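You operate a simulated robot arm through the tools that you are given. There is no shell and no other tool.

Carry out the task below with a simulated robot arm. There is one attempt and no reset: what you move stays moved.

## Task
Wind all the yarn off the green spool and put the spool in the yellow tray.
Fine: the spools stand on the shelf over the bins; spool on the winder's peg, red lever to CATCH, crank, lever back to FREE; stand it upright; leave the other spools. Set down upright: what you pick out.
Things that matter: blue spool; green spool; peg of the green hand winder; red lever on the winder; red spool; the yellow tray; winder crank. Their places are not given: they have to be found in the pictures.

The check looks at the end state, three seconds after you hand in, the way a careful person would. Anything else that was tipped, shoved, dropped, spilled or broken makes it a failure.

## Robot
A 7-joint arm with a three-finger gripper, fixed in place. Base frame: the origin is at the foot of the arm, x ahead of it, y to its left, z up; the work surface is at about z = 246. Lengths are in mm, angles in rad, forces in N, time in s.
With the tool pointing down near the work surface it reaches from about 100 to 800 mm from the base axis. Its first joint turns from -2.897 to 2.897 rad. Payload 2.69 kg.
The tool frame sits at the grasp point between the pads (the TCP): z along the fingers, y along the line on which they close. The tips reach 30 mm beyond it. Largest opening 128 mm; the body of the gripper starts 117 mm behind the TCP.
Orientation is told as [roll, pitch, yaw] about the base's x, y, z axes, in that order, counted from this pose: with the fingers straight down and closing along the base's y, the tool's x points along the base's -x, its y along +y and its z along -z.

## Interface
- The arm moves only by the tool servo_tool. Its argument "commands" is a list that holds one entry, the list of rows, each a list of 7 numbers: the turn, a rotation vector about the tool's x, y, z in units of 60 degrees (1.0 is 60 degrees), then the shift along the tool's x, y, z in units of 250 mm (1.0 is 250 mm), then the finger opening in m, from 0 to 0.128. In form: [[[wx, wy, wz, x, y, z, fingers], ...]]. A call has 1 to 20 rows; each row is the pose to reach, as a shift and turn from the pose commanded when the call began, along the tool's axes at that moment. A call with a number of a shift or a turn outside -1 to 1 is refused whole. Each row takes 0.2 s and may step no farther than 50 mm and 0.15 rad from the row before; otherwise, or with a gripper value out of range, the whole call is refused. A pose out of reach is approached as far as the arm can. The call stops where the force on the tool passes 60 N (or 10 N more than at its start, if that is more) or the arm is blocked; 0.2 s more then pass. The fingers move at their own pace and stop on an object; they squeeze with about 30 N. The grip force told is the motor's: it shows also when the fingers shut on nothing. Time passes only in rows, and 0.2 s behind the last, so rows that repeat a pose let the fingers close. The reply holds the time, the measured pose of the TCP, the force on the tool along the base axes, the opening and the grip force, in the units named above and with some noise, with the torque about the TCP (base axes, N m) and any sound that the robot's microphone picked up.
- Cameras (640 x 400 px; columns grow to the right, rows downward): "scene" is fixed at [219.6, -499.6, 1496.7]; the picture's right is [0.85, -0.53, 0.00], its down [-0.17, -0.27, -0.95] and it looks along [0.50, 0.80, -0.32] (base axes); focal length 348 px, centre (320, 200). "wrist" rides on the gripper at [58, 54, -131] in the tool frame; the picture's right is [-0.68, 0.74, 0.00], its down [-0.62, -0.57, -0.55] and it looks along [-0.40, -0.37, 0.84] (tool axes); focal length 234 px, centre (320, 200).
- snapshot(camera): a new picture of that camera. The clock stands still meanwhile.
- slide_trunk(by): slides the trunk up (or, below 0, down) by that many mm; the arm rides with it, the base frame stays. It gives what a move gives, with no picture.
- locate(camera, pixels): there is no depth. For up to 12 entries [column, row, z] of the newest picture of that camera ("zoom" is the newest enlarged one), the place [x, y] in the base frame at which the ray of that pixel passes the height z, good to about 3 mm. The clock stands still meanwhile.
- enlarge(camera, box): a new picture of the part [left, top, right, bottom] of that camera's present view, enlarged. The clock stands still meanwhile.
- hand_in(): hands the job in; it is judged then, once.

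Open the gripper and draw the arm clear of the work before you hand the job in, unless the task says otherwise.

The tools are called after "Emit:" by a JSON object that holds its "op" and its "data". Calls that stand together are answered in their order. servo_tool: Moves the arm, as the interface text tells. Its arguments: {"type":"object","properties":{"commands":{"type":"array"}},"required":["commands"]} The other tools are called the same way: slide_trunk (by) slides the trunk up or down; snapshot (camera) takes a picture; locate (camera, pixels) gives the place at which the rays of pixels pass given heights; enlarge (camera, box) takes an enlarged picture of a part of a camera's view; hand_in () hands the job in.

At the start:

```text
t: 0.0
ee_pos: [706.7, 286.7, 1264.5]
tool_rot: [0.0, 0.0, 0.0]
wrist_force: [0.5, 0.5, -0.4]
moment: [-0.01, -0.04, 0.03]
gripper_width: 128.1
finger_force: 0.1
trunk travel left (down, up): [-250.0, 100.0]
```

scene: 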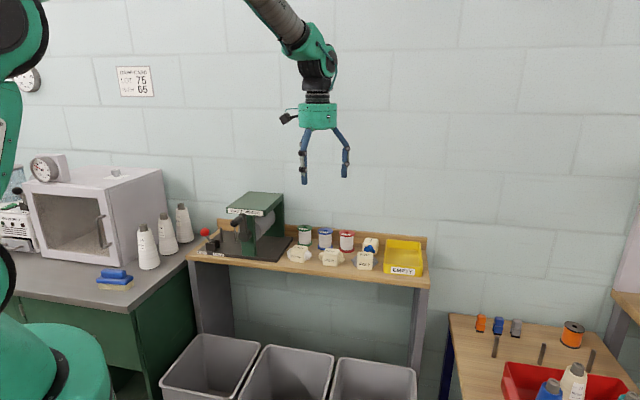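
wrist: 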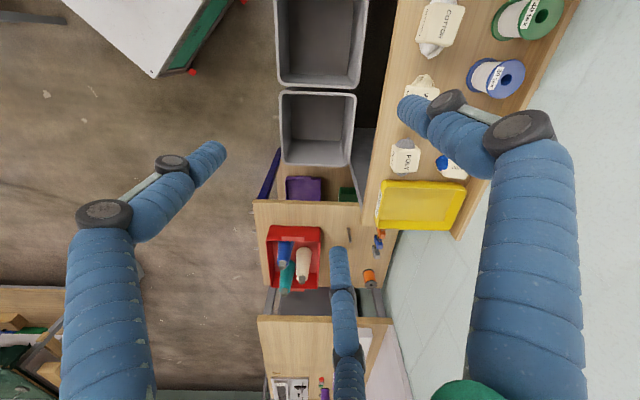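

The scene picture shows the shelf with the green, blue and red spools near (305,235), (325,238), (347,240), the winder near (255,225) and the yellow tray near (403,257). I will enlarge these parts to see details.

Emit:
{"op": "enlarge", "data": {"camera": "scene", "box": [180, 180, 310, 270]}}

Emit:
{"op": "enlarge", "data": {"camera": "scene", "box": [280, 210, 440, 290]}}

Emit:
{"op": "enlarge", "data": {"camera": "wrist", "box": [360, 0, 600, 250]}}

```text
4.44 times, centred on (245, 225) of scene
```

zoom: 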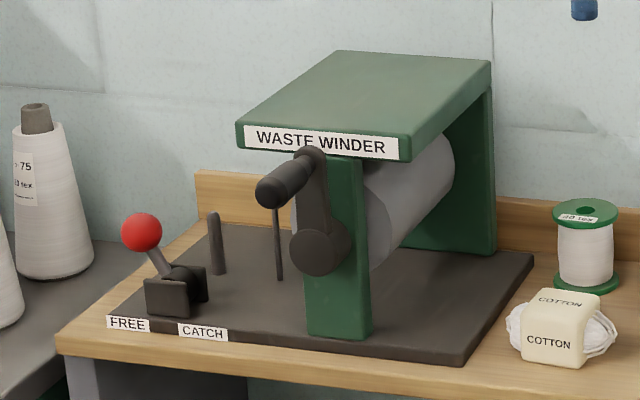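

```text
4.00 times, centred on (360, 250) of scene
```

zoom: 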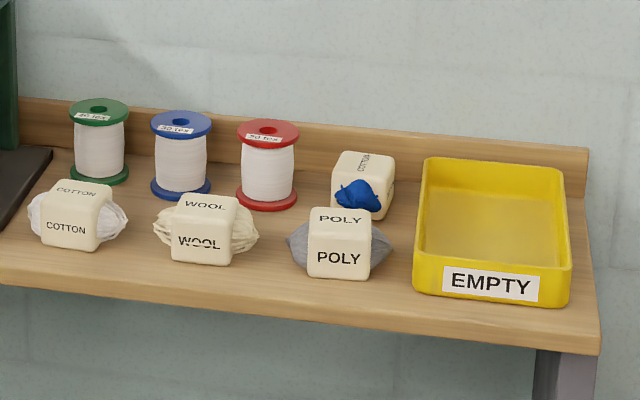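

```text
1.60 times, centred on (480, 125) of wrist
```

zoom: 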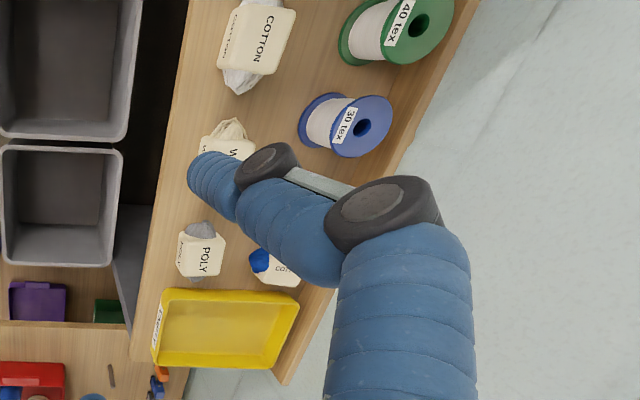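

The zooms show the winder (lever at left with FREE/CATCH labels, a short thick peg, a thin post, crank on the front post) and the spools. To find the shelf height, I compare rays of the same points (tray corners, green spool top hole) from both cameras.

Emit:
{"op": "locate", "data": {"camera": "scene", "pixels": [[304.7, 227.5, 940], [304.7, 227.5, 960], [304.7, 227.5, 980], [325, 230.5, 960], [346.8, 232.5, 960], [384, 282, 870], [384, 282, 890], [384, 282, 910], [422.5, 286, 890], [430, 298, 870]]}}

Emit:
{"op": "locate", "data": {"camera": "wrist", "pixels": [[543, 16, 940], [543, 16, 960], [543, 16, 980], [506, 79, 940], [506, 79, 960], [506, 79, 980], [376, 227, 870], [376, 227, 890], [376, 227, 910], [452, 230, 890], [381, 182, 890], [466, 190, 890]]}}

```text
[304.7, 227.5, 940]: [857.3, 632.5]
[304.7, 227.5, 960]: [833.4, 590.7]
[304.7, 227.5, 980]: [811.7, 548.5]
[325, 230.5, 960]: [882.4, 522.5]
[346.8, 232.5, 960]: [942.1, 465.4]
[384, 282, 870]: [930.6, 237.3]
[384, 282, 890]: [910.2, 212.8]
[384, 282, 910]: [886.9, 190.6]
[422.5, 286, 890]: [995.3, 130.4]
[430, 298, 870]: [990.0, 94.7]
```

```text
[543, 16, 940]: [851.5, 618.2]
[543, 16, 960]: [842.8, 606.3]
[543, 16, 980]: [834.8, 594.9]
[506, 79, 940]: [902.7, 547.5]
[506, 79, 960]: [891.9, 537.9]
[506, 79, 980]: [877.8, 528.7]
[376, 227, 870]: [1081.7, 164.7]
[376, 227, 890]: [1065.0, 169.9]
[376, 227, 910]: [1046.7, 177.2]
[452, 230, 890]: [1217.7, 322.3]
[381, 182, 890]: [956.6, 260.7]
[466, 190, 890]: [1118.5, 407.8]
```

The green spool's top hole triangulates to about (848, 614, 948). I take precise ground positions of the winder parts and tray from the scene view, assuming a shelf height near 875.

Emit:
{"op": "locate", "data": {"camera": "scene", "pixels": [[222, 241, 885], [220.9, 227.9, 950], [204.9, 232.2, 950], [210, 242, 890], [237, 220.5, 1020], [245, 235.8, 960], [304.9, 243, 875], [196.5, 254, 885], [277.7, 261, 885], [293.4, 237.4, 885], [219, 230.6, 885]]}}

Emit:
{"op": "locate", "data": {"camera": "scene", "pixels": [[383.3, 273, 875], [422, 276.3, 875], [385.5, 263, 900], [423, 266, 900], [387, 240, 900], [421, 243, 900], [325, 246.5, 875], [346.8, 249.5, 875]]}}

```text
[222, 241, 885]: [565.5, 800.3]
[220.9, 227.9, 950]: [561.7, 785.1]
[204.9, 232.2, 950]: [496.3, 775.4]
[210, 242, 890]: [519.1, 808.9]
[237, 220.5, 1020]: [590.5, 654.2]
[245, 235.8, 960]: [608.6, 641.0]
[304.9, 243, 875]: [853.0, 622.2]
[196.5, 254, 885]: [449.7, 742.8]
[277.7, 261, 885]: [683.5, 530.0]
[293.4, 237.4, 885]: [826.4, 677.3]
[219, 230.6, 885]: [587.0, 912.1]
```

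```text
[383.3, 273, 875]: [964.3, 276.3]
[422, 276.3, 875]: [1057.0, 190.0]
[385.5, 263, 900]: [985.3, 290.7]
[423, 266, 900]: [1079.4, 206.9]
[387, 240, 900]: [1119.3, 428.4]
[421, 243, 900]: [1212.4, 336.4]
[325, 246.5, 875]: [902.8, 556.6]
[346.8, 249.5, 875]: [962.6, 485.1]
```

The shelf runs along about (0.74, −0.675) with the wall side along (0.675, 0.74); the winder lies around x 450–820, y 530–910. I swing the tool toward the shelf at the current height and yaw it 47.6° so it squares up with the shelf, as a reach test and to get a closer view.

Emit:
{"op": "servo_tool", "data": {"commands": [[[0, 0, -0.0794, -0.029, 0.1, 0, 0.128], [0, 0, -0.1587, -0.058, 0.2, 0, 0.128], [0, 0, -0.2381, -0.087, 0.3, 0, 0.128], [0, 0, -0.3174, -0.116, 0.4, 0, 0.128], [0, 0, -0.3968, -0.145, 0.5, 0, 0.128], [0, 0, -0.4761, -0.174, 0.6, 0, 0.128], [0, 0, -0.5555, -0.203, 0.7, 0, 0.128], [0, 0, -0.6348, -0.232, 0.8, 0, 0.128], [0, 0, -0.7142, -0.261, 0.9, 0, 0.128], [0, 0, -0.7935, -0.29, 1.0, 0, 0.128]]]}}

```text
t: 2.2
ee_pos: [778.3, 537.7, 1264.7]
tool_rot: [-0.001, 0.0, 0.832]
wrist_force: [0.4, 0.7, -0.5]
moment: [0.0, 0.03, 0.01]
gripper_width: 127.7
finger_force: 0.1
trunk travel left (down, up): [-250.0, 100.0]
```

The arm reached (778, 538, 1265) with yaw 0.83. Now I look through the wrist camera to see the shelf from above.

Emit:
{"op": "snapshot", "data": {"camera": "wrist"}}

Emit:
{"op": "snapshot", "data": {"camera": "scene"}}

```text
taken
```

wrist: 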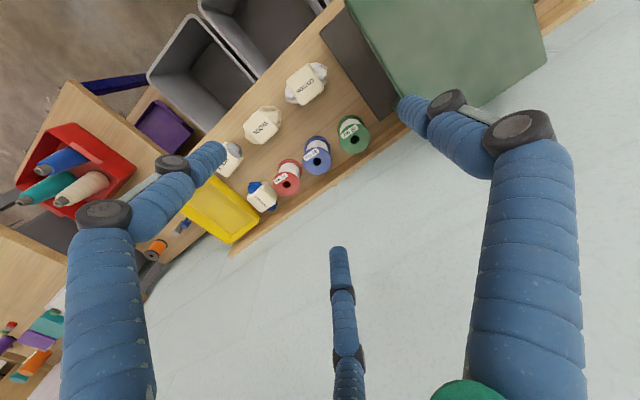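

```text
taken
```

scene: 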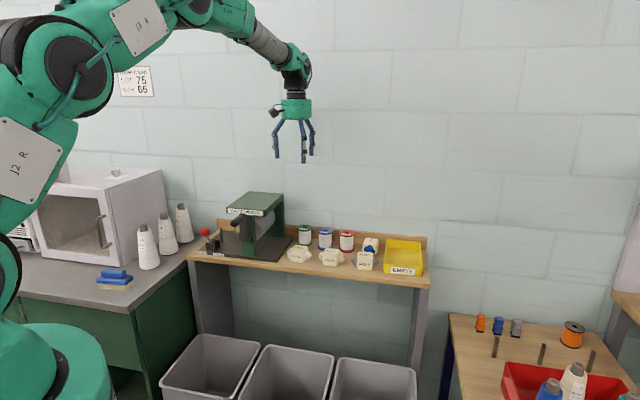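

The wrist view shows what looks like three finger shapes (tips near (215,150), (340,250), (405,105)). I enlarge the gripper in the scene view to understand the hand's real shape.

Emit:
{"op": "enlarge", "data": {"camera": "scene", "box": [250, 80, 340, 170]}}

Emit:
{"op": "enlarge", "data": {"camera": "wrist", "box": [160, 60, 460, 260]}}

```text
4.44 times, centred on (295, 125) of scene
```

zoom: 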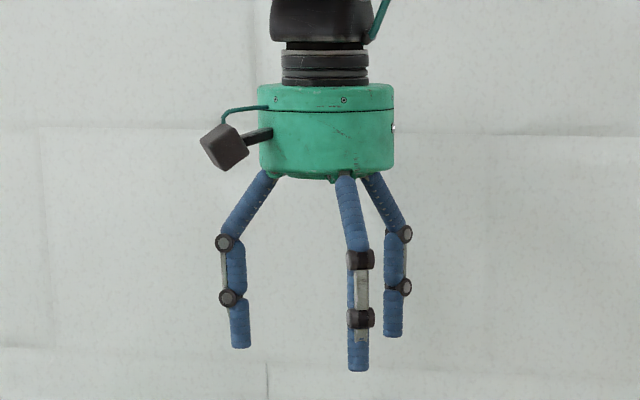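

```text
2.00 times, centred on (310, 160) of wrist
```

zoom: 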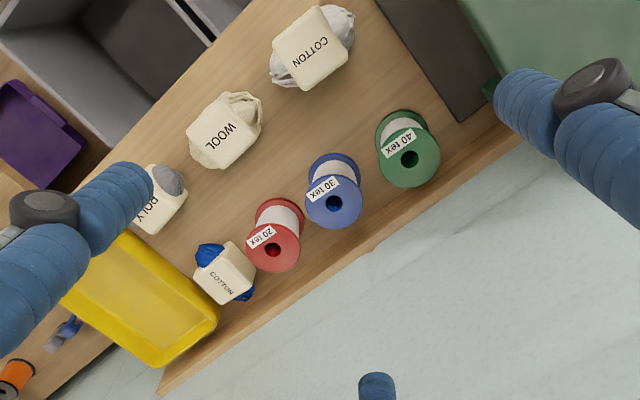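

The picture shows a round hand with three fingers evenly spaced: one on tool +y and two at −y/2, ±x, at radius about 64 mm when open. I now move to the front of the winder and yaw another 90° so that the wrist camera looks left at the winder.

Emit:
{"op": "servo_tool", "data": {"commands": [[[0, 0, -0.079, 0.035, 0.04, 0, 0.128], [0, 0, -0.158, 0.07, 0.08, 0, 0.128], [0, 0, -0.237, 0.105, 0.12, 0, 0.128], [0, 0, -0.316, 0.14, 0.16, 0, 0.128], [0, 0, -0.395, 0.175, 0.2, 0, 0.128], [0, 0, -0.474, 0.21, 0.24, 0, 0.128], [0, 0, -0.553, 0.245, 0.28, 0, 0.128], [0, 0, -0.632, 0.28, 0.32, 0, 0.128], [0, 0, -0.711, 0.315, 0.36, 0, 0.128], [0, 0, -0.79, 0.35, 0.4, 0, 0.128], [0, 0, -0.87, 0.385, 0.44, 0, 0.128], [0, 0, -0.95, 0.42, 0.48, 0, 0.128]]]}}

Emit:
{"op": "snapshot", "data": {"camera": "wrist"}}

```text
t: 4.8
ee_pos: [620.2, 539.9, 1264.0]
tool_rot: [-0.001, -0.001, 1.826]
wrist_force: [0.0, 0.8, -0.4]
moment: [-0.02, -0.01, 0.0]
gripper_width: 128.0
finger_force: 0.0
trunk travel left (down, up): [-250.0, 100.0]
```

```text
taken
```

wrist: 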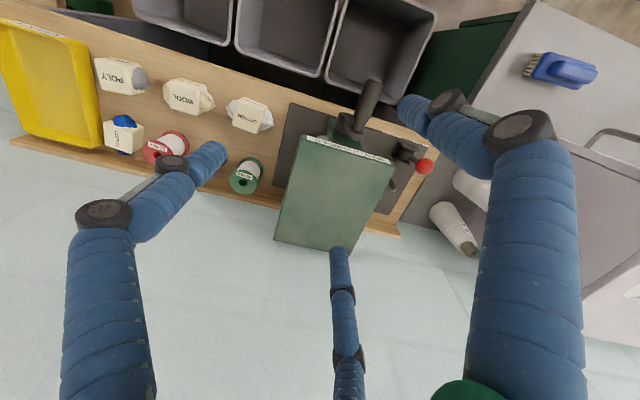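

Now the winder is in view: canopy near (335,195), crank handle near (368,100), red ball near (425,166). I enlarge this area.

Emit:
{"op": "enlarge", "data": {"camera": "wrist", "box": [270, 60, 450, 260]}}

Emit:
{"op": "enlarge", "data": {"camera": "wrist", "box": [0, 10, 290, 220]}}

```text
2.00 times, centred on (360, 160) of wrist
```

zoom: 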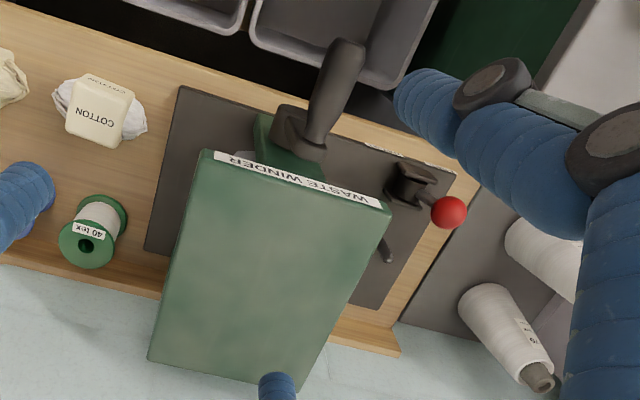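

```text
1.90 times, centred on (145, 115) of wrist
```

zoom: 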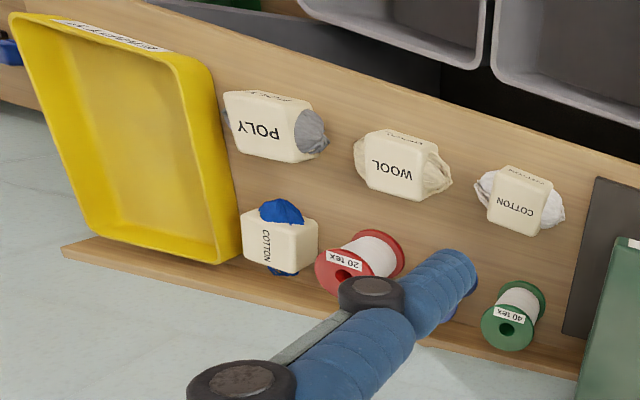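

I use the wrist rays for the red ball, peg tip, handle ends, spool tops and tray corners at several heights, to triangulate against the scene rays.

Emit:
{"op": "locate", "data": {"camera": "wrist", "pixels": [[424.5, 166, 930], [424.5, 166, 950], [424.5, 166, 970], [395, 190, 930], [395, 190, 950], [376, 83, 1000], [376, 83, 1030], [359, 130, 1000], [359, 130, 1030], [242, 182, 940], [242, 182, 950], [242, 182, 960]]}}

Emit:
{"op": "locate", "data": {"camera": "scene", "pixels": [[204.9, 232.2, 930], [204.9, 232.2, 970], [220.9, 227.9, 930], [220.9, 227.9, 940], [233, 223, 1000], [233, 223, 1030], [242.5, 216.5, 1000], [242.5, 216.5, 1030], [227.5, 216, 1060], [272.5, 219, 1060], [290, 199, 1060], [252.5, 192.5, 1060]]}}

Emit:
{"op": "locate", "data": {"camera": "wrist", "pixels": [[306, 135.5, 1060], [394, 164, 1060], [323, 252, 1060], [306, 135.5, 1090], [394, 164, 1090], [283.5, 247, 1060]]}}

```text
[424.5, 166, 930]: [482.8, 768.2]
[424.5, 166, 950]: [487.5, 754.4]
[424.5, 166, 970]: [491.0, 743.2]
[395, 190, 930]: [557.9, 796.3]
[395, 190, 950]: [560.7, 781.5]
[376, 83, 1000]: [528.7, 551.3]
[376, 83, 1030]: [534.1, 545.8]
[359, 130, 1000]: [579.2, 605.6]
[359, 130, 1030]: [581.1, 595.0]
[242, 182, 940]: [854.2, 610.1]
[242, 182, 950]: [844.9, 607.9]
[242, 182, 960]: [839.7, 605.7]
```

```text
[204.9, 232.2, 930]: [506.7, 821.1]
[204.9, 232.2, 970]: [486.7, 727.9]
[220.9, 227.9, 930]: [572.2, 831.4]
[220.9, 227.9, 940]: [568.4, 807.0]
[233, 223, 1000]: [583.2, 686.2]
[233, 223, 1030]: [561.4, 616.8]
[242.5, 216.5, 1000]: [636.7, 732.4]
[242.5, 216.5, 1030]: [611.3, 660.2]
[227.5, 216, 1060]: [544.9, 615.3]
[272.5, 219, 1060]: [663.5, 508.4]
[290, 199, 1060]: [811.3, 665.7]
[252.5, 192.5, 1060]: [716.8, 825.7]
```

```text
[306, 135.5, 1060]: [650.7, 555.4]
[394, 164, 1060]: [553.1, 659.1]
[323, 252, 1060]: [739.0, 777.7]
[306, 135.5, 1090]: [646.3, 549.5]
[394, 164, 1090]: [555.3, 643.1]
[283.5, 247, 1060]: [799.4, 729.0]
```

The ball triangulates to about (490, 750, 960), the peg top to (562, 783, 950), the crank handle to (585,588)→(540,544) at z≈1062 with hub near (590, 588, 985). I move the camera directly above the peg (yaw back to 0.83) for an accurate vertical look at the peg, lever and guide.

Emit:
{"op": "servo_tool", "data": {"commands": [[[0, 0, 0.079, -0.0795, -0.028, 0, 0.128], [0, 0, 0.158, -0.159, -0.056, 0, 0.128], [0, 0, 0.237, -0.2385, -0.084, 0, 0.128], [0, 0, 0.317, -0.318, -0.112, 0, 0.128], [0, 0, 0.396, -0.3975, -0.14, 0, 0.128], [0, 0, 0.475, -0.477, -0.168, 0, 0.128], [0, 0, 0.554, -0.5565, -0.195, 0, 0.128], [0, 0, 0.633, -0.636, -0.223, 0, 0.128], [0, 0, 0.712, -0.7155, -0.251, 0, 0.128], [0, 0, 0.792, -0.795, -0.279, 0, 0.128], [0, 0, 0.871, -0.8745, -0.307, 0, 0.128], [0, 0, 0.95, -0.954, -0.335, 0, 0.128]]]}}

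Emit:
{"op": "snapshot", "data": {"camera": "wrist"}}

Emit:
{"op": "enlarge", "data": {"camera": "wrist", "box": [220, 0, 440, 138]}}

```text
t: 7.4
ee_pos: [640.4, 792.7, 1263.7]
tool_rot: [0.0, 0.001, 0.83]
wrist_force: [-0.7, 0.2, -0.4]
moment: [-0.03, 0.02, -0.04]
gripper_width: 127.9
finger_force: 0.0
trunk travel left (down, up): [-250.0, 100.0]
```

```text
taken
```

wrist: 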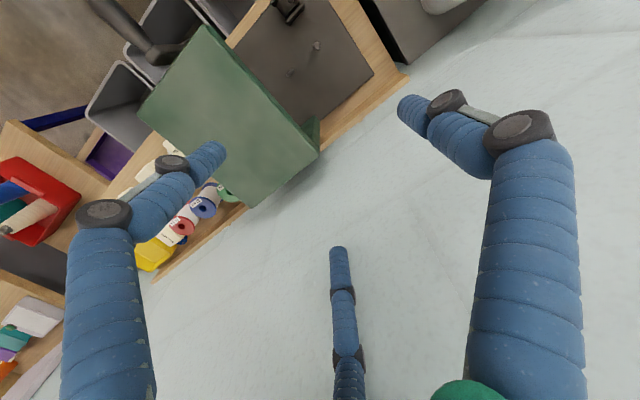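

```text
2.90 times, centred on (330, 69) of wrist
```

zoom: 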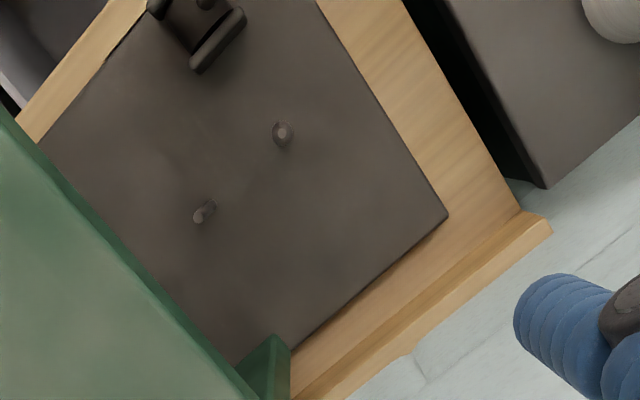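

The overhead view shows the peg at zoom (283,131), the guide post at (205,212), and the lever bracket at top (205,30). I locate these precisely.

Emit:
{"op": "locate", "data": {"camera": "zoom", "pixels": [[284, 128, 940], [283, 131, 950], [280, 138, 890], [198, 217, 940], [210, 205, 887], [448, 217, 885], [40, 143, 885], [110, 55, 885], [200, 68, 905], [240, 15, 905], [521, 210, 875], [552, 228, 920]]}}

Emit:
{"op": "locate", "data": {"camera": "zoom", "pixels": [[284, 128, 950], [284, 128, 960], [284, 128, 930], [0, 105, 1090], [130, 265, 1090], [240, 375, 1090], [290, 350, 885], [18, 140, 875], [290, 392, 920], [320, 0, 885]]}}

```text
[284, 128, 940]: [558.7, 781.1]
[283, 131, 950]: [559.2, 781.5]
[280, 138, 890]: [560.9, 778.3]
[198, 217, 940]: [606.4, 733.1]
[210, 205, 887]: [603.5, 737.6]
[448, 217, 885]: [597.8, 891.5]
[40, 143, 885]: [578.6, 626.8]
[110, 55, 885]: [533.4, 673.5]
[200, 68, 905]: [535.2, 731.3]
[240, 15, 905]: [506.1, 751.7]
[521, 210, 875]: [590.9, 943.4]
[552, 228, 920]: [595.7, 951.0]
```

```text
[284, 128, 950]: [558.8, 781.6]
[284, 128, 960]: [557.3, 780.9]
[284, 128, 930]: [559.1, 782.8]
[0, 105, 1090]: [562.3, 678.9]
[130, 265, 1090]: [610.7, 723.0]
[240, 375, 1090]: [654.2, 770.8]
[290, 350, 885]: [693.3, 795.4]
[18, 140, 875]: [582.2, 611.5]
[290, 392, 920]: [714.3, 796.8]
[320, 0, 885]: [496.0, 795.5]
```

The peg axis is at (559, 781) and the guide post at (604, 736), so the shelf is at about 45°: s=(0.707,−0.707), n=(0.707,0.707). Next I move the camera above the green spool to measure its hole and the surroundings.

Emit:
{"op": "servo_tool", "data": {"commands": [[[0, 0, 0.01, -0.03, -0.167, 0, 0.128], [0, 0, 0.02, -0.06, -0.333, 0, 0.128], [0, 0, 0.03, -0.09, -0.5, 0, 0.128], [0, 0, 0.035, -0.12, -0.667, 0, 0.128], [0, 0, 0.04, -0.15, -0.833, 0, 0.128], [0, 0, 0.043, -0.18, -1.0, 0, 0.128]]]}}

Emit:
{"op": "snapshot", "data": {"camera": "wrist"}}

```text
t: 8.3
ee_pos: [730.2, 727.3, 1275.1]
tool_rot: [0.004, 0.003, 0.819]
wrist_force: [-79.0, -60.1, 6.5]
moment: [10.13, -9.51, 1.97]
gripper_width: 110.6
finger_force: 0.0
trunk travel left (down, up): [-250.0, 100.0]
stopped in row 4: the force on the tool passed its limit at 182 N (the readings are from after the stop); the commanded pose is now the measured one
```

```text
taken
```

wrist: 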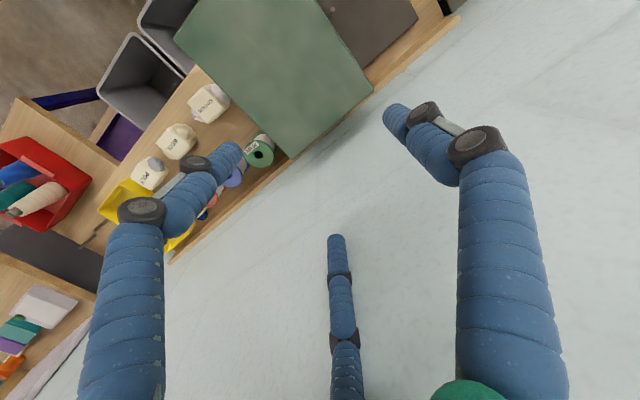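

The hand met the wall: the stop came at n≈1030 with force (−79,−60) N and the fingers were squeezed to 110 mm, so the third finger shown in the picture is physical and the wall is at n≈1095. I back straight off along tool +x.

Emit:
{"op": "servo_tool", "data": {"commands": [[[0, 0, 0, 0.12, 0, 0, 0.128], [0, 0, 0, 0.24, 0, 0, 0.1], [0, 0, 0, 0.36, 0, 0.04, 0.1], [0, 0, 0, 0.48, 0, 0.04, 0.1]]]}}

Emit:
{"op": "snapshot", "data": {"camera": "scene"}}

```text
t: 9.3
ee_pos: [656.5, 644.1, 1258.2]
tool_rot: [0.004, 0.006, 0.814]
wrist_force: [0.1, 0.8, 0.0]
moment: [-0.04, 0.05, 0.0]
gripper_width: 99.9
finger_force: 0.1
trunk travel left (down, up): [-250.0, 100.0]
```

```text
taken
```

scene: 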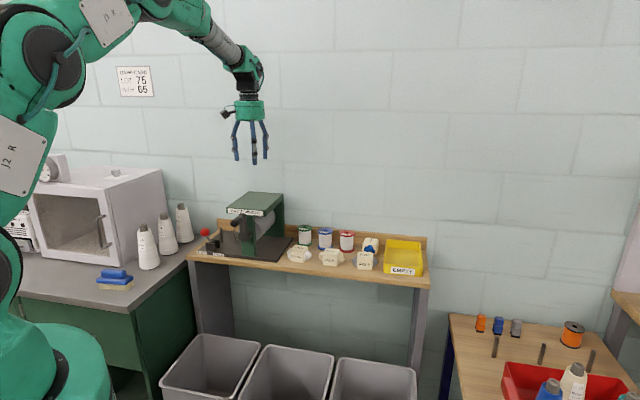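

Nothing was disturbed. I now move to (849,531) while yawing the other way, so the camera hangs directly over the green spool with the hand away from the wall.

Emit:
{"op": "servo_tool", "data": {"commands": [[[0, 0, 0.1, -0.02, -0.087, 0, 0.1], [0, 0, 0.2, -0.04, -0.174, 0, 0.1], [0, 0, 0.3, -0.06, -0.261, 0, 0.1], [0, 0, 0.4, -0.08, -0.348, 0, 0.1], [0, 0, 0.5, -0.1, -0.435, 0, 0.1], [0, 0, 0.6, -0.12, -0.522, 0, 0.1], [0, 0, 0.7, -0.14, -0.609, 0, 0.1], [0, 0, 0.8, -0.16, -0.696, 0, 0.1], [0, 0, 0.9, -0.18, -0.783, 0, 0.1], [0, 0, 1.0, -0.2, -0.87, 0, 0.1]]]}}

Emit:
{"op": "servo_tool", "data": {"commands": [[[0, 0, 0.11, 0, 0, 0, 0.1], [0, 0, 0.22, 0, 0, 0, 0.1], [0, 0, 0.33, 0, 0, 0, 0.1], [0, 0, 0.44, 0, 0, 0, 0.1], [0, 0, 0.528, 0, 0, 0, 0.1]]]}}

Emit:
{"op": "snapshot", "data": {"camera": "wrist"}}

Emit:
{"op": "enlarge", "data": {"camera": "wrist", "box": [240, 0, 400, 100]}}

```text
t: 11.5
ee_pos: [850.4, 529.9, 1254.7]
tool_rot: [-0.002, 0.007, -0.234]
wrist_force: [-0.6, 0.0, -0.7]
moment: [0.01, 0.01, 0.0]
gripper_width: 100.0
finger_force: 0.2
trunk travel left (down, up): [-250.0, 100.0]
```

```text
t: 12.7
ee_pos: [851.0, 529.3, 1254.8]
tool_rot: [-0.008, 0.005, -0.786]
wrist_force: [0.4, 1.3, -0.1]
moment: [-0.01, 0.0, 0.0]
gripper_width: 100.2
finger_force: 0.1
trunk travel left (down, up): [-250.0, 100.0]
```

```text
taken
```

wrist: 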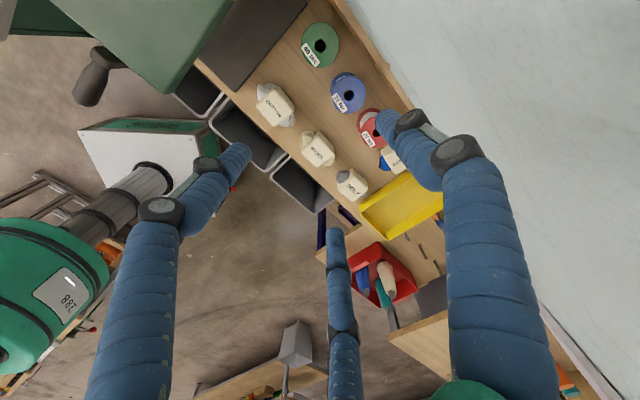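

```text
4.00 times, centred on (320, 50) of wrist
```

zoom: 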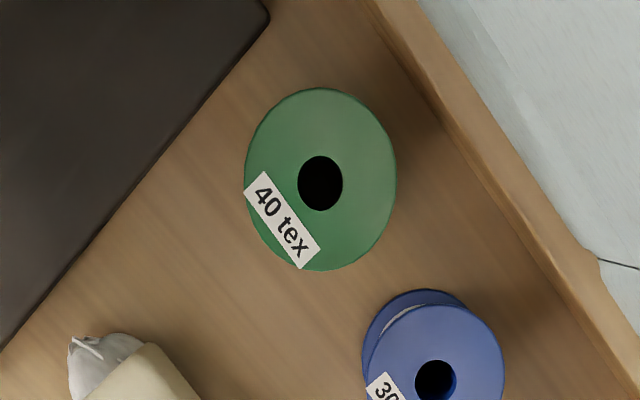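

The green spool's top is now right below the camera: hole centre at zoom (320,183), flange from (245,180) to (396,180). I locate hole, flange edges, blue spool, rail and winder plate edges.

Emit:
{"op": "locate", "data": {"camera": "zoom", "pixels": [[320, 183, 930], [320, 183, 948], [320, 183, 970], [245, 182, 948], [396, 182, 948], [320, 88, 948], [320, 271, 948], [434, 381, 948], [440, 110, 915], [400, 60, 875], [268, 20, 885], [520, 220, 875]]}}

Emit:
{"op": "locate", "data": {"camera": "zoom", "pixels": [[298, 183, 948], [343, 183, 948], [320, 156, 948], [320, 211, 948], [410, 10, 915], [490, 115, 915], [600, 260, 915], [370, 0, 915], [540, 280, 915], [640, 365, 875]]}}

```text
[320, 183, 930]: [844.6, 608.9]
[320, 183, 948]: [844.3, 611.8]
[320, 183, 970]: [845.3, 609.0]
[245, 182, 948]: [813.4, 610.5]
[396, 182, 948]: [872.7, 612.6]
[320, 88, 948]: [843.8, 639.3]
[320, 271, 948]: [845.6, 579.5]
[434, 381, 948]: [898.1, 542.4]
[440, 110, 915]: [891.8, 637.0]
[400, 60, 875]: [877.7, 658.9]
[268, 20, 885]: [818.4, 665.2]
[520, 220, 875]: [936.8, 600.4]
```

```text
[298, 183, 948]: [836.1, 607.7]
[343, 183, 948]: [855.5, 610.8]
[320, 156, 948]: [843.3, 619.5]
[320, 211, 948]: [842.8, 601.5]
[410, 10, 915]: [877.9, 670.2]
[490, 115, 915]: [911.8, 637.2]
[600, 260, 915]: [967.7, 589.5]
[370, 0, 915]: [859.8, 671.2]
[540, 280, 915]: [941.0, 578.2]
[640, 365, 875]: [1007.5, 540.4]
```

Green spool: centre (844.5, 610), flange Ø60, hole Ø18, top z≈950; the rail face is at n≈1082 and the wall at ≈1095, spool at n≈1028. I rotate to yaw ≈30° (no finger pointing straight at wall or blue spool) and narrow the opening to 80 mm while shifting over the green spool at height.

Emit:
{"op": "servo_tool", "data": {"commands": [[[0, 0, -0.1, 0, 0, 0, 0.08], [0, 0, -0.2, 0, 0, 0, 0.08], [0, 0, -0.3, 0, 0, 0, 0.08], [0, 0, -0.4, 0, 0, 0, 0.08], [0, 0, -0.5, 0, 0, 0, 0.08], [0, 0, -0.6, 0, 0, 0, 0.08], [0, 0, -0.7, 0, 0, 0, 0.08], [0, 0, -0.8, 0, 0, 0, 0.08], [0, 0, -0.9, 0, 0, 0, 0.08], [0, 0, -1.0, 0, 0, 0, 0.08]]]}}

Emit:
{"op": "servo_tool", "data": {"commands": [[[0, 0, -0.1, 0, 0, 0, 0.08], [0, 0, -0.2, 0, 0, 0, 0.08], [0, 0, -0.25, 0, 0, 0, 0.08]]]}}

Emit:
{"op": "snapshot", "data": {"camera": "wrist"}}

```text
t: 14.9
ee_pos: [850.3, 530.1, 1255.2]
tool_rot: [0.003, 0.009, 0.263]
wrist_force: [1.3, -0.6, -1.1]
moment: [-0.02, -0.03, 0.03]
gripper_width: 80.3
finger_force: 0.1
trunk travel left (down, up): [-250.0, 100.0]
```

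```text
t: 15.7
ee_pos: [850.4, 530.3, 1257.8]
tool_rot: [0.003, 0.006, 0.526]
wrist_force: [0.8, 0.8, -0.4]
moment: [-0.05, 0.0, 0.03]
gripper_width: 79.9
finger_force: 0.0
trunk travel left (down, up): [-250.0, 100.0]
```

```text
taken
```

wrist: 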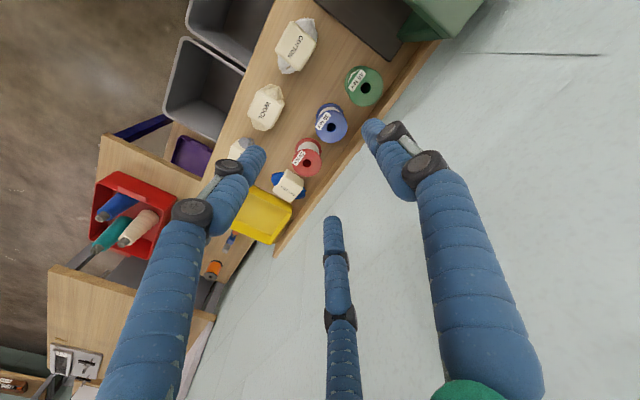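

The wrist view shows the shelf clear. I shift over the green spool (844.5, 610) and descend part way to z≈1060, well above the spool tops.

Emit:
{"op": "servo_tool", "data": {"commands": [[[0, 0, 0, -0.07, 0.144, 0, 0.08], [0, 0, 0, -0.14, 0.288, 0, 0.08], [0, 0, 0, -0.14, 0.288, 0.15, 0.08], [0, 0, 0, -0.14, 0.288, 0.3, 0.08], [0, 0, 0, -0.14, 0.288, 0.45, 0.08], [0, 0, 0, -0.14, 0.288, 0.6, 0.08], [0, 0, 0, -0.14, 0.288, 0.75, 0.08], [0, 0, 0, -0.14, 0.288, 0.79, 0.08]]]}}

Emit:
{"op": "snapshot", "data": {"camera": "wrist"}}

Emit:
{"op": "enlarge", "data": {"camera": "scene", "box": [230, 160, 390, 280]}}

```text
t: 17.5
ee_pos: [842.3, 608.7, 1058.6]
tool_rot: [0.003, 0.005, 0.523]
wrist_force: [-7.5, -6.6, 4.3]
moment: [1.4, -1.45, 0.1]
gripper_width: 79.8
finger_force: 0.1
trunk travel left (down, up): [-250.0, 100.0]
```

```text
taken
```

wrist: 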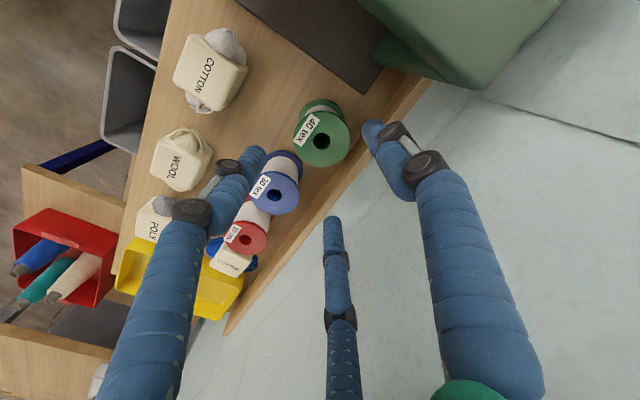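

```text
3.33 times, centred on (310, 220) of scene
```

zoom: 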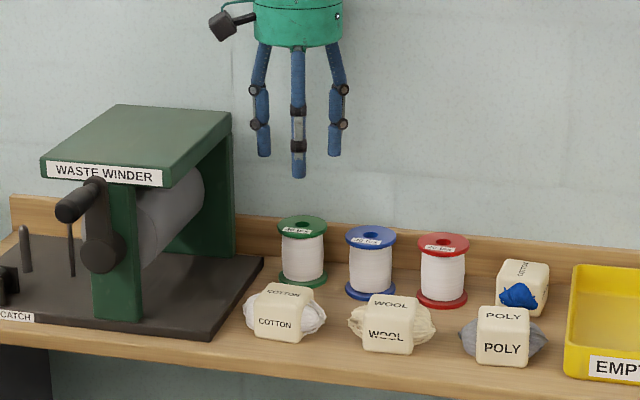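

A light contact (≈10 N along −n, with a moment that puts it about 0.18 m above the TCP) tells that the wrist or palm is touching the wall at TCP n≈1026. I back off 15 mm along −n right away and look at the wrist to see what protrudes.

Emit:
{"op": "servo_tool", "data": {"commands": [[[0, 0, 0, 0.058, -0.016, 0, 0.08]]]}}

Emit:
{"op": "enlarge", "data": {"camera": "scene", "box": [220, 60, 380, 180]}}

```text
t: 17.9
ee_pos: [832.8, 598.9, 1059.2]
tool_rot: [0.004, 0.007, 0.523]
wrist_force: [0.6, 0.0, 0.7]
moment: [-0.01, 0.01, -0.03]
gripper_width: 80.1
finger_force: 0.1
trunk travel left (down, up): [-250.0, 100.0]
```

```text
3.33 times, centred on (300, 120) of scene
```

zoom: 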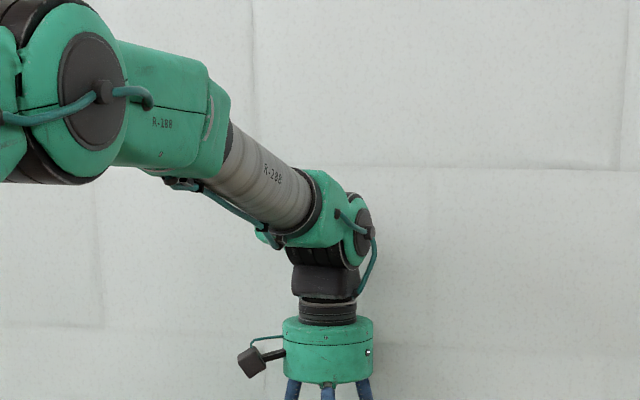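

The wrist housing above the palm is what comes near the wall. I tilt the tool 3.4° (fingers toward the wall, palm away), shift back over the spool centre, and lower to z≈990, then look.

Emit:
{"op": "servo_tool", "data": {"commands": [[[-0.0148, -0.0553, 0, 0, 0, 0, 0.08], [-0.0148, -0.0553, 0, -0.0627, 0.0151, 0, 0.08], [-0.0148, -0.0553, 0, -0.0627, 0.0151, 0.1, 0.08], [-0.0148, -0.0553, 0, -0.0627, 0.0151, 0.2, 0.08], [-0.0148, -0.0553, 0, -0.0627, 0.0151, 0.28, 0.08]]]}}

Emit:
{"op": "snapshot", "data": {"camera": "wrist"}}

Emit:
{"op": "enlarge", "data": {"camera": "scene", "box": [260, 180, 370, 260]}}

```text
t: 19.1
ee_pos: [843.9, 609.9, 990.0]
tool_rot: [0.019, -0.051, 0.524]
wrist_force: [-0.6, 0.5, 0.1]
moment: [-0.03, 0.02, -0.03]
gripper_width: 79.7
finger_force: 0.0
trunk travel left (down, up): [-250.0, 100.0]
```

```text
taken
```

wrist: 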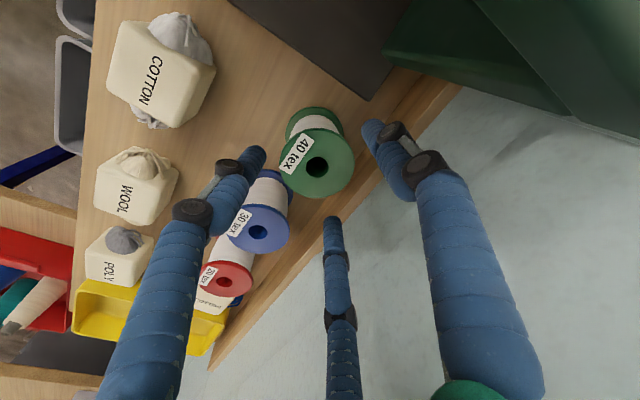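

```text
5.00 times, centred on (315, 220) of scene
```

zoom: 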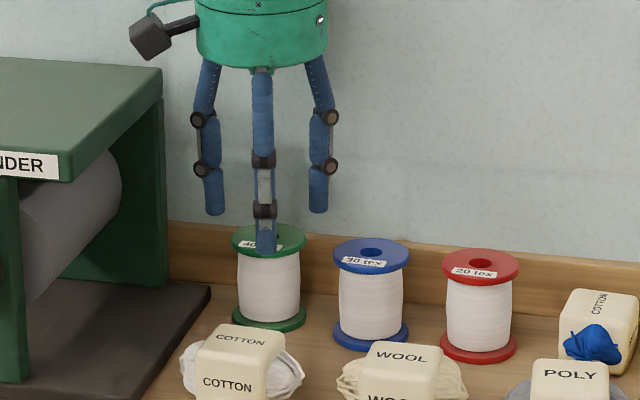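

The tool axis projects onto the hole (317,167) and the fingers straddle the flange evenly with no force. I lower straight down to TCP z≈935 so the tips pass the top flange.

Emit:
{"op": "servo_tool", "data": {"commands": [[[0, 0, 0, 0.0023, -0.0006, 0.044, 0.08], [0, 0, 0, 0.0046, -0.0012, 0.088, 0.08], [0, 0, 0, 0.007, -0.0018, 0.132, 0.08], [0, 0, 0, 0.0093, -0.0025, 0.176, 0.08], [0, 0, 0, 0.0116, -0.0031, 0.22, 0.08]]]}}

Emit:
{"op": "snapshot", "data": {"camera": "wrist"}}

Emit:
{"op": "enlarge", "data": {"camera": "scene", "box": [260, 180, 370, 260]}}

```text
t: 20.3
ee_pos: [845.9, 610.0, 936.8]
tool_rot: [0.019, -0.054, 0.523]
wrist_force: [7.2, -5.2, 11.2]
moment: [1.13, 2.08, 0.36]
gripper_width: 79.9
finger_force: 0.1
trunk travel left (down, up): [-250.0, 100.0]
```

```text
taken
```

wrist: 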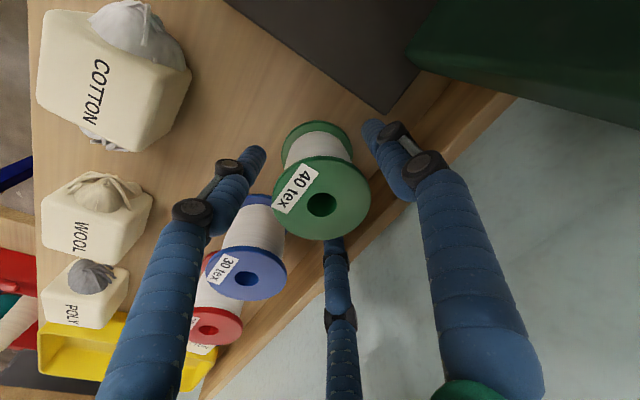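

```text
5.00 times, centred on (315, 220) of scene
```

zoom: 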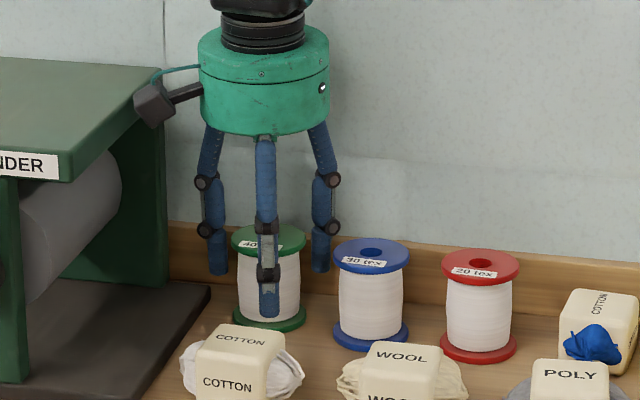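

The readings (+7,−5,+11 N) and the zoom at (155,105) show the camera housing touching the canopy's edge. I back straight up along the same path at once.

Emit:
{"op": "servo_tool", "data": {"commands": [[[0, 0, 0, -0.0023, 0.0006, -0.044, 0.08], [0, 0, 0, -0.0046, 0.0012, -0.088, 0.08], [0, 0, 0, -0.007, 0.0018, -0.132, 0.08], [0, 0, 0, -0.0093, 0.0025, -0.176, 0.08], [0, 0, 0, -0.0116, 0.0031, -0.22, 0.08], [0, 0, 0, -0.0137, 0.0037, -0.26, 0.08]]]}}

Emit:
{"op": "enlarge", "data": {"camera": "scene", "box": [180, 180, 310, 270]}}

```text
t: 21.7
ee_pos: [842.8, 610.4, 998.0]
tool_rot: [0.018, -0.048, 0.524]
wrist_force: [-0.4, 0.5, -0.1]
moment: [0.02, 0.01, 0.01]
gripper_width: 80.4
finger_force: 0.0
trunk travel left (down, up): [-250.0, 100.0]
```

```text
4.44 times, centred on (245, 225) of scene
```

zoom: 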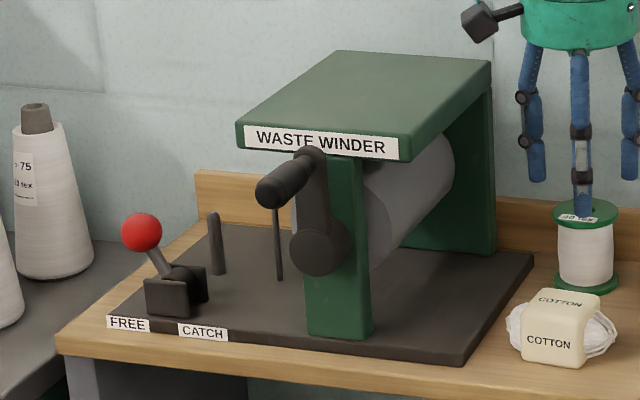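

The winder picture is identical to before, so nothing moved. I yaw 30° further about the tool axis so the camera hangs toward the front, away from the canopy, and set the opening to 72 mm.

Emit:
{"op": "servo_tool", "data": {"commands": [[[0, 0, -0.1, 0, 0, 0, 0.08], [0, 0, -0.2, 0, 0, 0, 0.08], [0, 0, -0.3, 0, 0, 0, 0.075], [0, 0, -0.4, 0, 0, 0, 0.074], [0, 0, -0.5, 0, 0, 0, 0.074], [0, 0, -0.5, 0, 0, 0, 0.074]]]}}

Emit:
{"op": "snapshot", "data": {"camera": "wrist"}}

Emit:
{"op": "locate", "data": {"camera": "scene", "pixels": [[291, 225, 900], [291, 225, 920], [291, 225, 940]]}}

```text
t: 23.1
ee_pos: [843.2, 611.5, 999.0]
tool_rot: [-0.01, -0.051, 1.049]
wrist_force: [-0.3, 0.4, 0.6]
moment: [0.01, 0.01, 0.01]
gripper_width: 74.1
finger_force: 0.1
trunk travel left (down, up): [-250.0, 100.0]
```

```text
taken
```

wrist: 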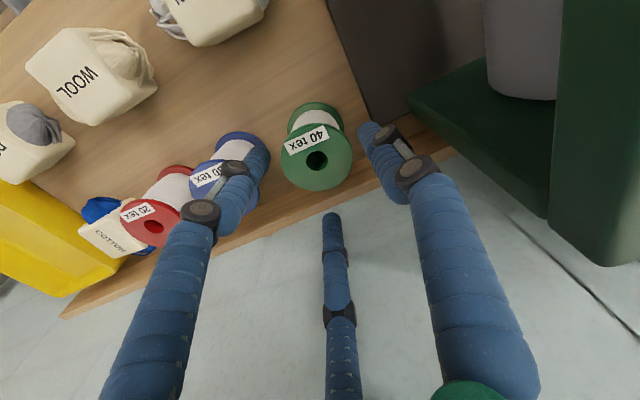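

```text
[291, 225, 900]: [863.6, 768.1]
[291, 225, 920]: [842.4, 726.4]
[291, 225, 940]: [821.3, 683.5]
```

The hole appears at (316,160), on the tool axis; the rail top is around z≈930 with about 7 mm of clearance to the wall-side finger. I lower 63 mm straight down with the 74 mm opening.

Emit:
{"op": "servo_tool", "data": {"commands": [[[0, 0, 0, 0.004, -0.001, 0.063, 0.074], [0, 0, 0, 0.008, -0.002, 0.126, 0.074], [0, 0, 0, 0.012, -0.003, 0.189, 0.074], [0, 0, 0, 0.016, -0.004, 0.252, 0.074]]]}}

Emit:
{"op": "snapshot", "data": {"camera": "wrist"}}

Emit:
{"op": "enlarge", "data": {"camera": "scene", "box": [260, 180, 370, 260]}}

```text
t: 24.1
ee_pos: [844.2, 610.1, 936.2]
tool_rot: [-0.01, -0.055, 1.046]
wrist_force: [0.6, -0.6, 0.2]
moment: [0.01, 0.01, 0.02]
gripper_width: 73.6
finger_force: 0.0
trunk travel left (down, up): [-250.0, 100.0]
```

```text
taken
```

wrist: 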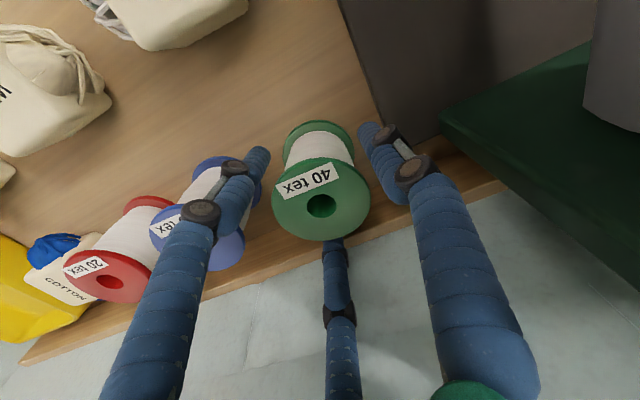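

```text
5.00 times, centred on (315, 220) of scene
```

zoom: 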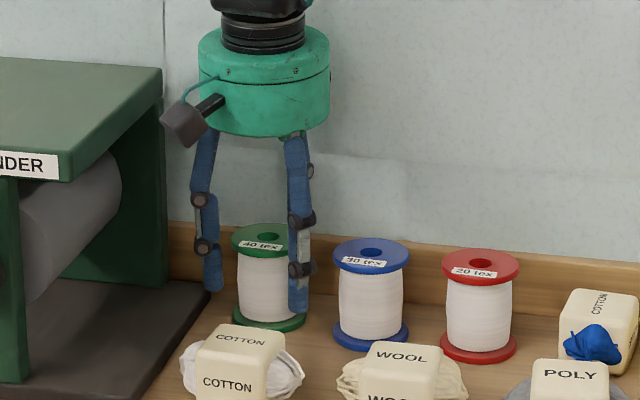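

No force, and the fingers surround the top flange without touching. I close on the flange and hold.

Emit:
{"op": "servo_tool", "data": {"commands": [[[0, 0, 0, 0, 0, 0, 0.065], [0, 0, 0, 0, 0, 0, 0.055], [0, 0, 0, 0, 0, 0, 0.045], [0, 0, 0, 0, 0, 0, 0.04], [0, 0, 0, 0, 0, 0, 0.04]]]}}

Emit:
{"op": "snapshot", "data": {"camera": "wrist"}}

Emit:
{"op": "enlarge", "data": {"camera": "scene", "box": [260, 180, 370, 260]}}

```text
t: 25.3
ee_pos: [844.0, 609.3, 935.5]
tool_rot: [-0.009, -0.054, 1.047]
wrist_force: [-0.2, -0.2, 1.9]
moment: [-0.05, 0.01, -0.01]
gripper_width: 55.8
finger_force: 29.9
trunk travel left (down, up): [-250.0, 100.0]
```

```text
taken
```

wrist: 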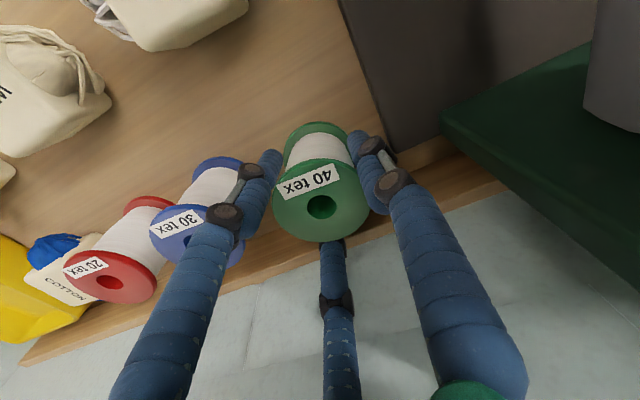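

```text
5.00 times, centred on (315, 220) of scene
```

zoom: 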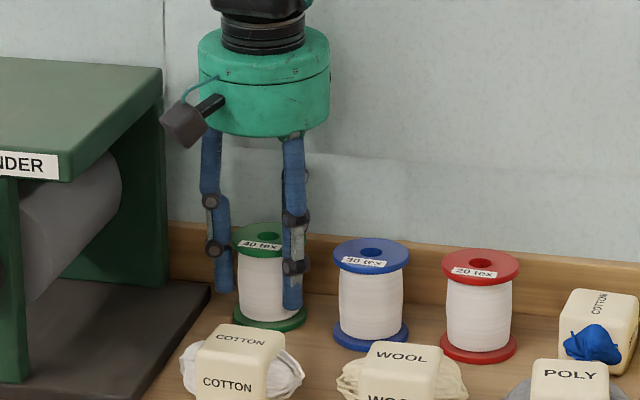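

The grip stopped at 55.8 mm with 30 N on the green flange. I lift 40 mm straight up and check that the spool comes along upright.

Emit:
{"op": "servo_tool", "data": {"commands": [[[0, 0, 0, -0.0021, -0.0006, -0.04, 0.04], [0, 0, 0, -0.0043, -0.0012, -0.08, 0.04], [0, 0, 0, -0.0064, -0.0017, -0.12, 0.04], [0, 0, 0, -0.0086, -0.0023, -0.16, 0.04]]]}}

Emit:
{"op": "snapshot", "data": {"camera": "wrist"}}

Emit:
{"op": "enlarge", "data": {"camera": "scene", "box": [260, 180, 370, 260]}}

```text
t: 26.3
ee_pos: [844.7, 610.4, 975.3]
tool_rot: [-0.01, -0.053, 1.047]
wrist_force: [-0.2, 0.9, -0.5]
moment: [0.02, 0.01, -0.01]
gripper_width: 55.5
finger_force: 30.0
trunk travel left (down, up): [-250.0, 100.0]
```

```text
taken
```

wrist: 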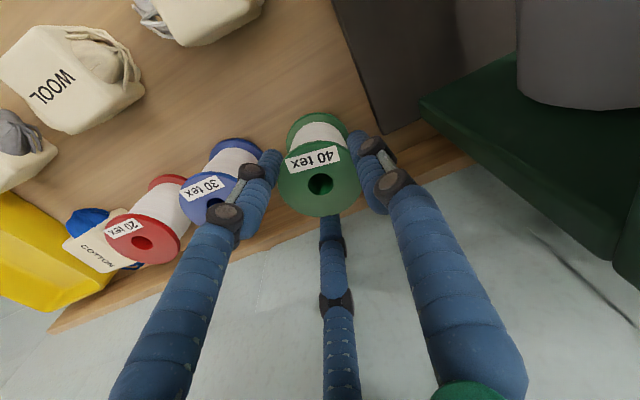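

```text
5.00 times, centred on (315, 220) of scene
```

zoom: 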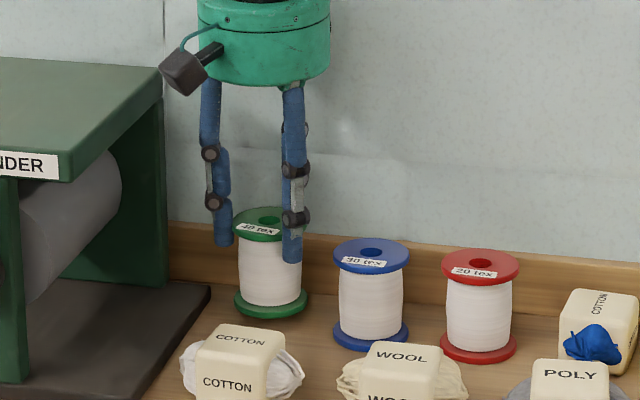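

The spool rose only about 13 mm while the hand rose 40 mm (label at (258,229) in zoom, hole now at (320,183) in the wrist view), so it slipped ~25 mm in the grip. I hold still briefly and look whether it keeps slipping.

Emit:
{"op": "servo_tool", "data": {"commands": [[[0, 0, 0, 0, 0, 0, 0.03], [0, 0, 0, 0, 0, 0, 0.03], [0, 0, 0, 0, 0, 0, 0.03]]]}}

Emit:
{"op": "enlarge", "data": {"camera": "wrist", "box": [220, 80, 420, 240]}}

Emit:
{"op": "enlarge", "data": {"camera": "scene", "box": [275, 200, 345, 260]}}

```text
t: 27.1
ee_pos: [845.6, 608.5, 976.0]
tool_rot: [-0.009, -0.053, 1.048]
wrist_force: [0.5, -1.4, -0.4]
moment: [-0.07, 0.01, 0.02]
gripper_width: 55.4
finger_force: 30.1
trunk travel left (down, up): [-250.0, 100.0]
```

```text
2.50 times, centred on (320, 160) of wrist
```

zoom: 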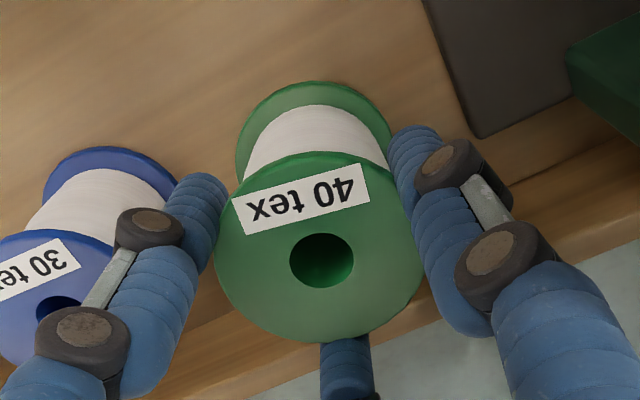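

```text
6.67 times, centred on (310, 230) of scene
```

zoom: 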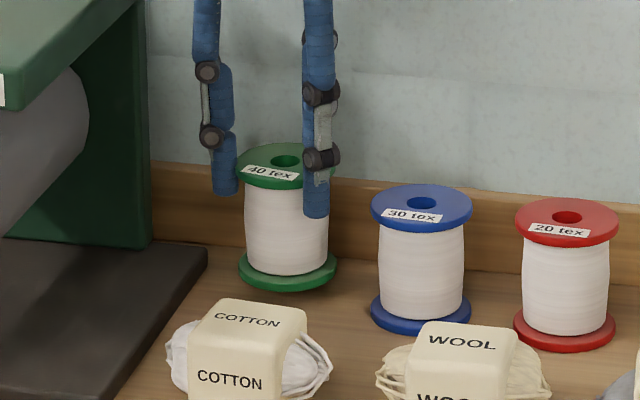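

The hole is still at (320.8,184): no further slip while holding, but the spool leans about 5°. I raise slowly another 15 mm (5 mm per row) to test whether it holds now.

Emit:
{"op": "servo_tool", "data": {"commands": [[[0, 0, 0, -0.0011, -0.0003, -0.02, 0.03], [0, 0, 0, -0.0021, -0.0006, -0.04, 0.03], [0, 0, 0, -0.0032, -0.0009, -0.06, 0.03], [0, 0, 0, -0.0032, -0.0009, -0.06, 0.03]]]}}

Emit:
{"op": "enlarge", "data": {"camera": "wrist", "box": [220, 80, 420, 240]}}

Emit:
{"op": "enlarge", "data": {"camera": "scene", "box": [275, 200, 345, 260]}}

```text
t: 28.1
ee_pos: [845.5, 608.8, 991.5]
tool_rot: [-0.01, -0.052, 1.047]
wrist_force: [0.0, 0.1, 0.1]
moment: [0.05, 0.03, 0.01]
gripper_width: 55.5
finger_force: 29.9
trunk travel left (down, up): [-250.0, 100.0]
```

```text
2.50 times, centred on (320, 160) of wrist
```

zoom: 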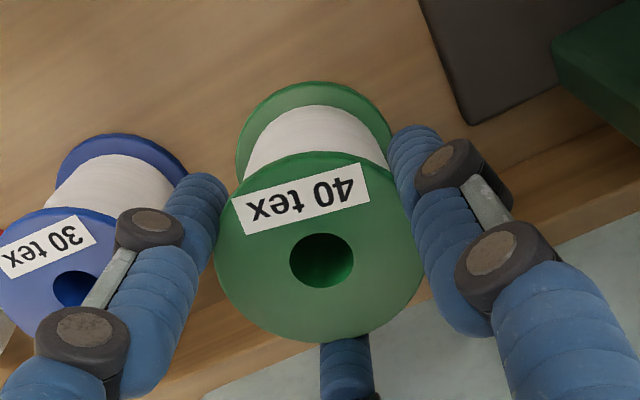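

```text
6.67 times, centred on (310, 230) of scene
```

zoom: 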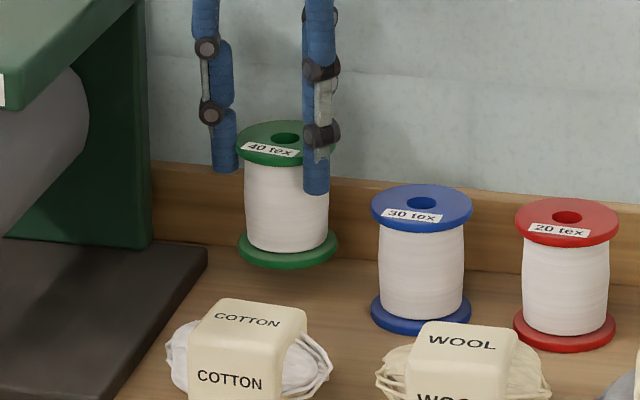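

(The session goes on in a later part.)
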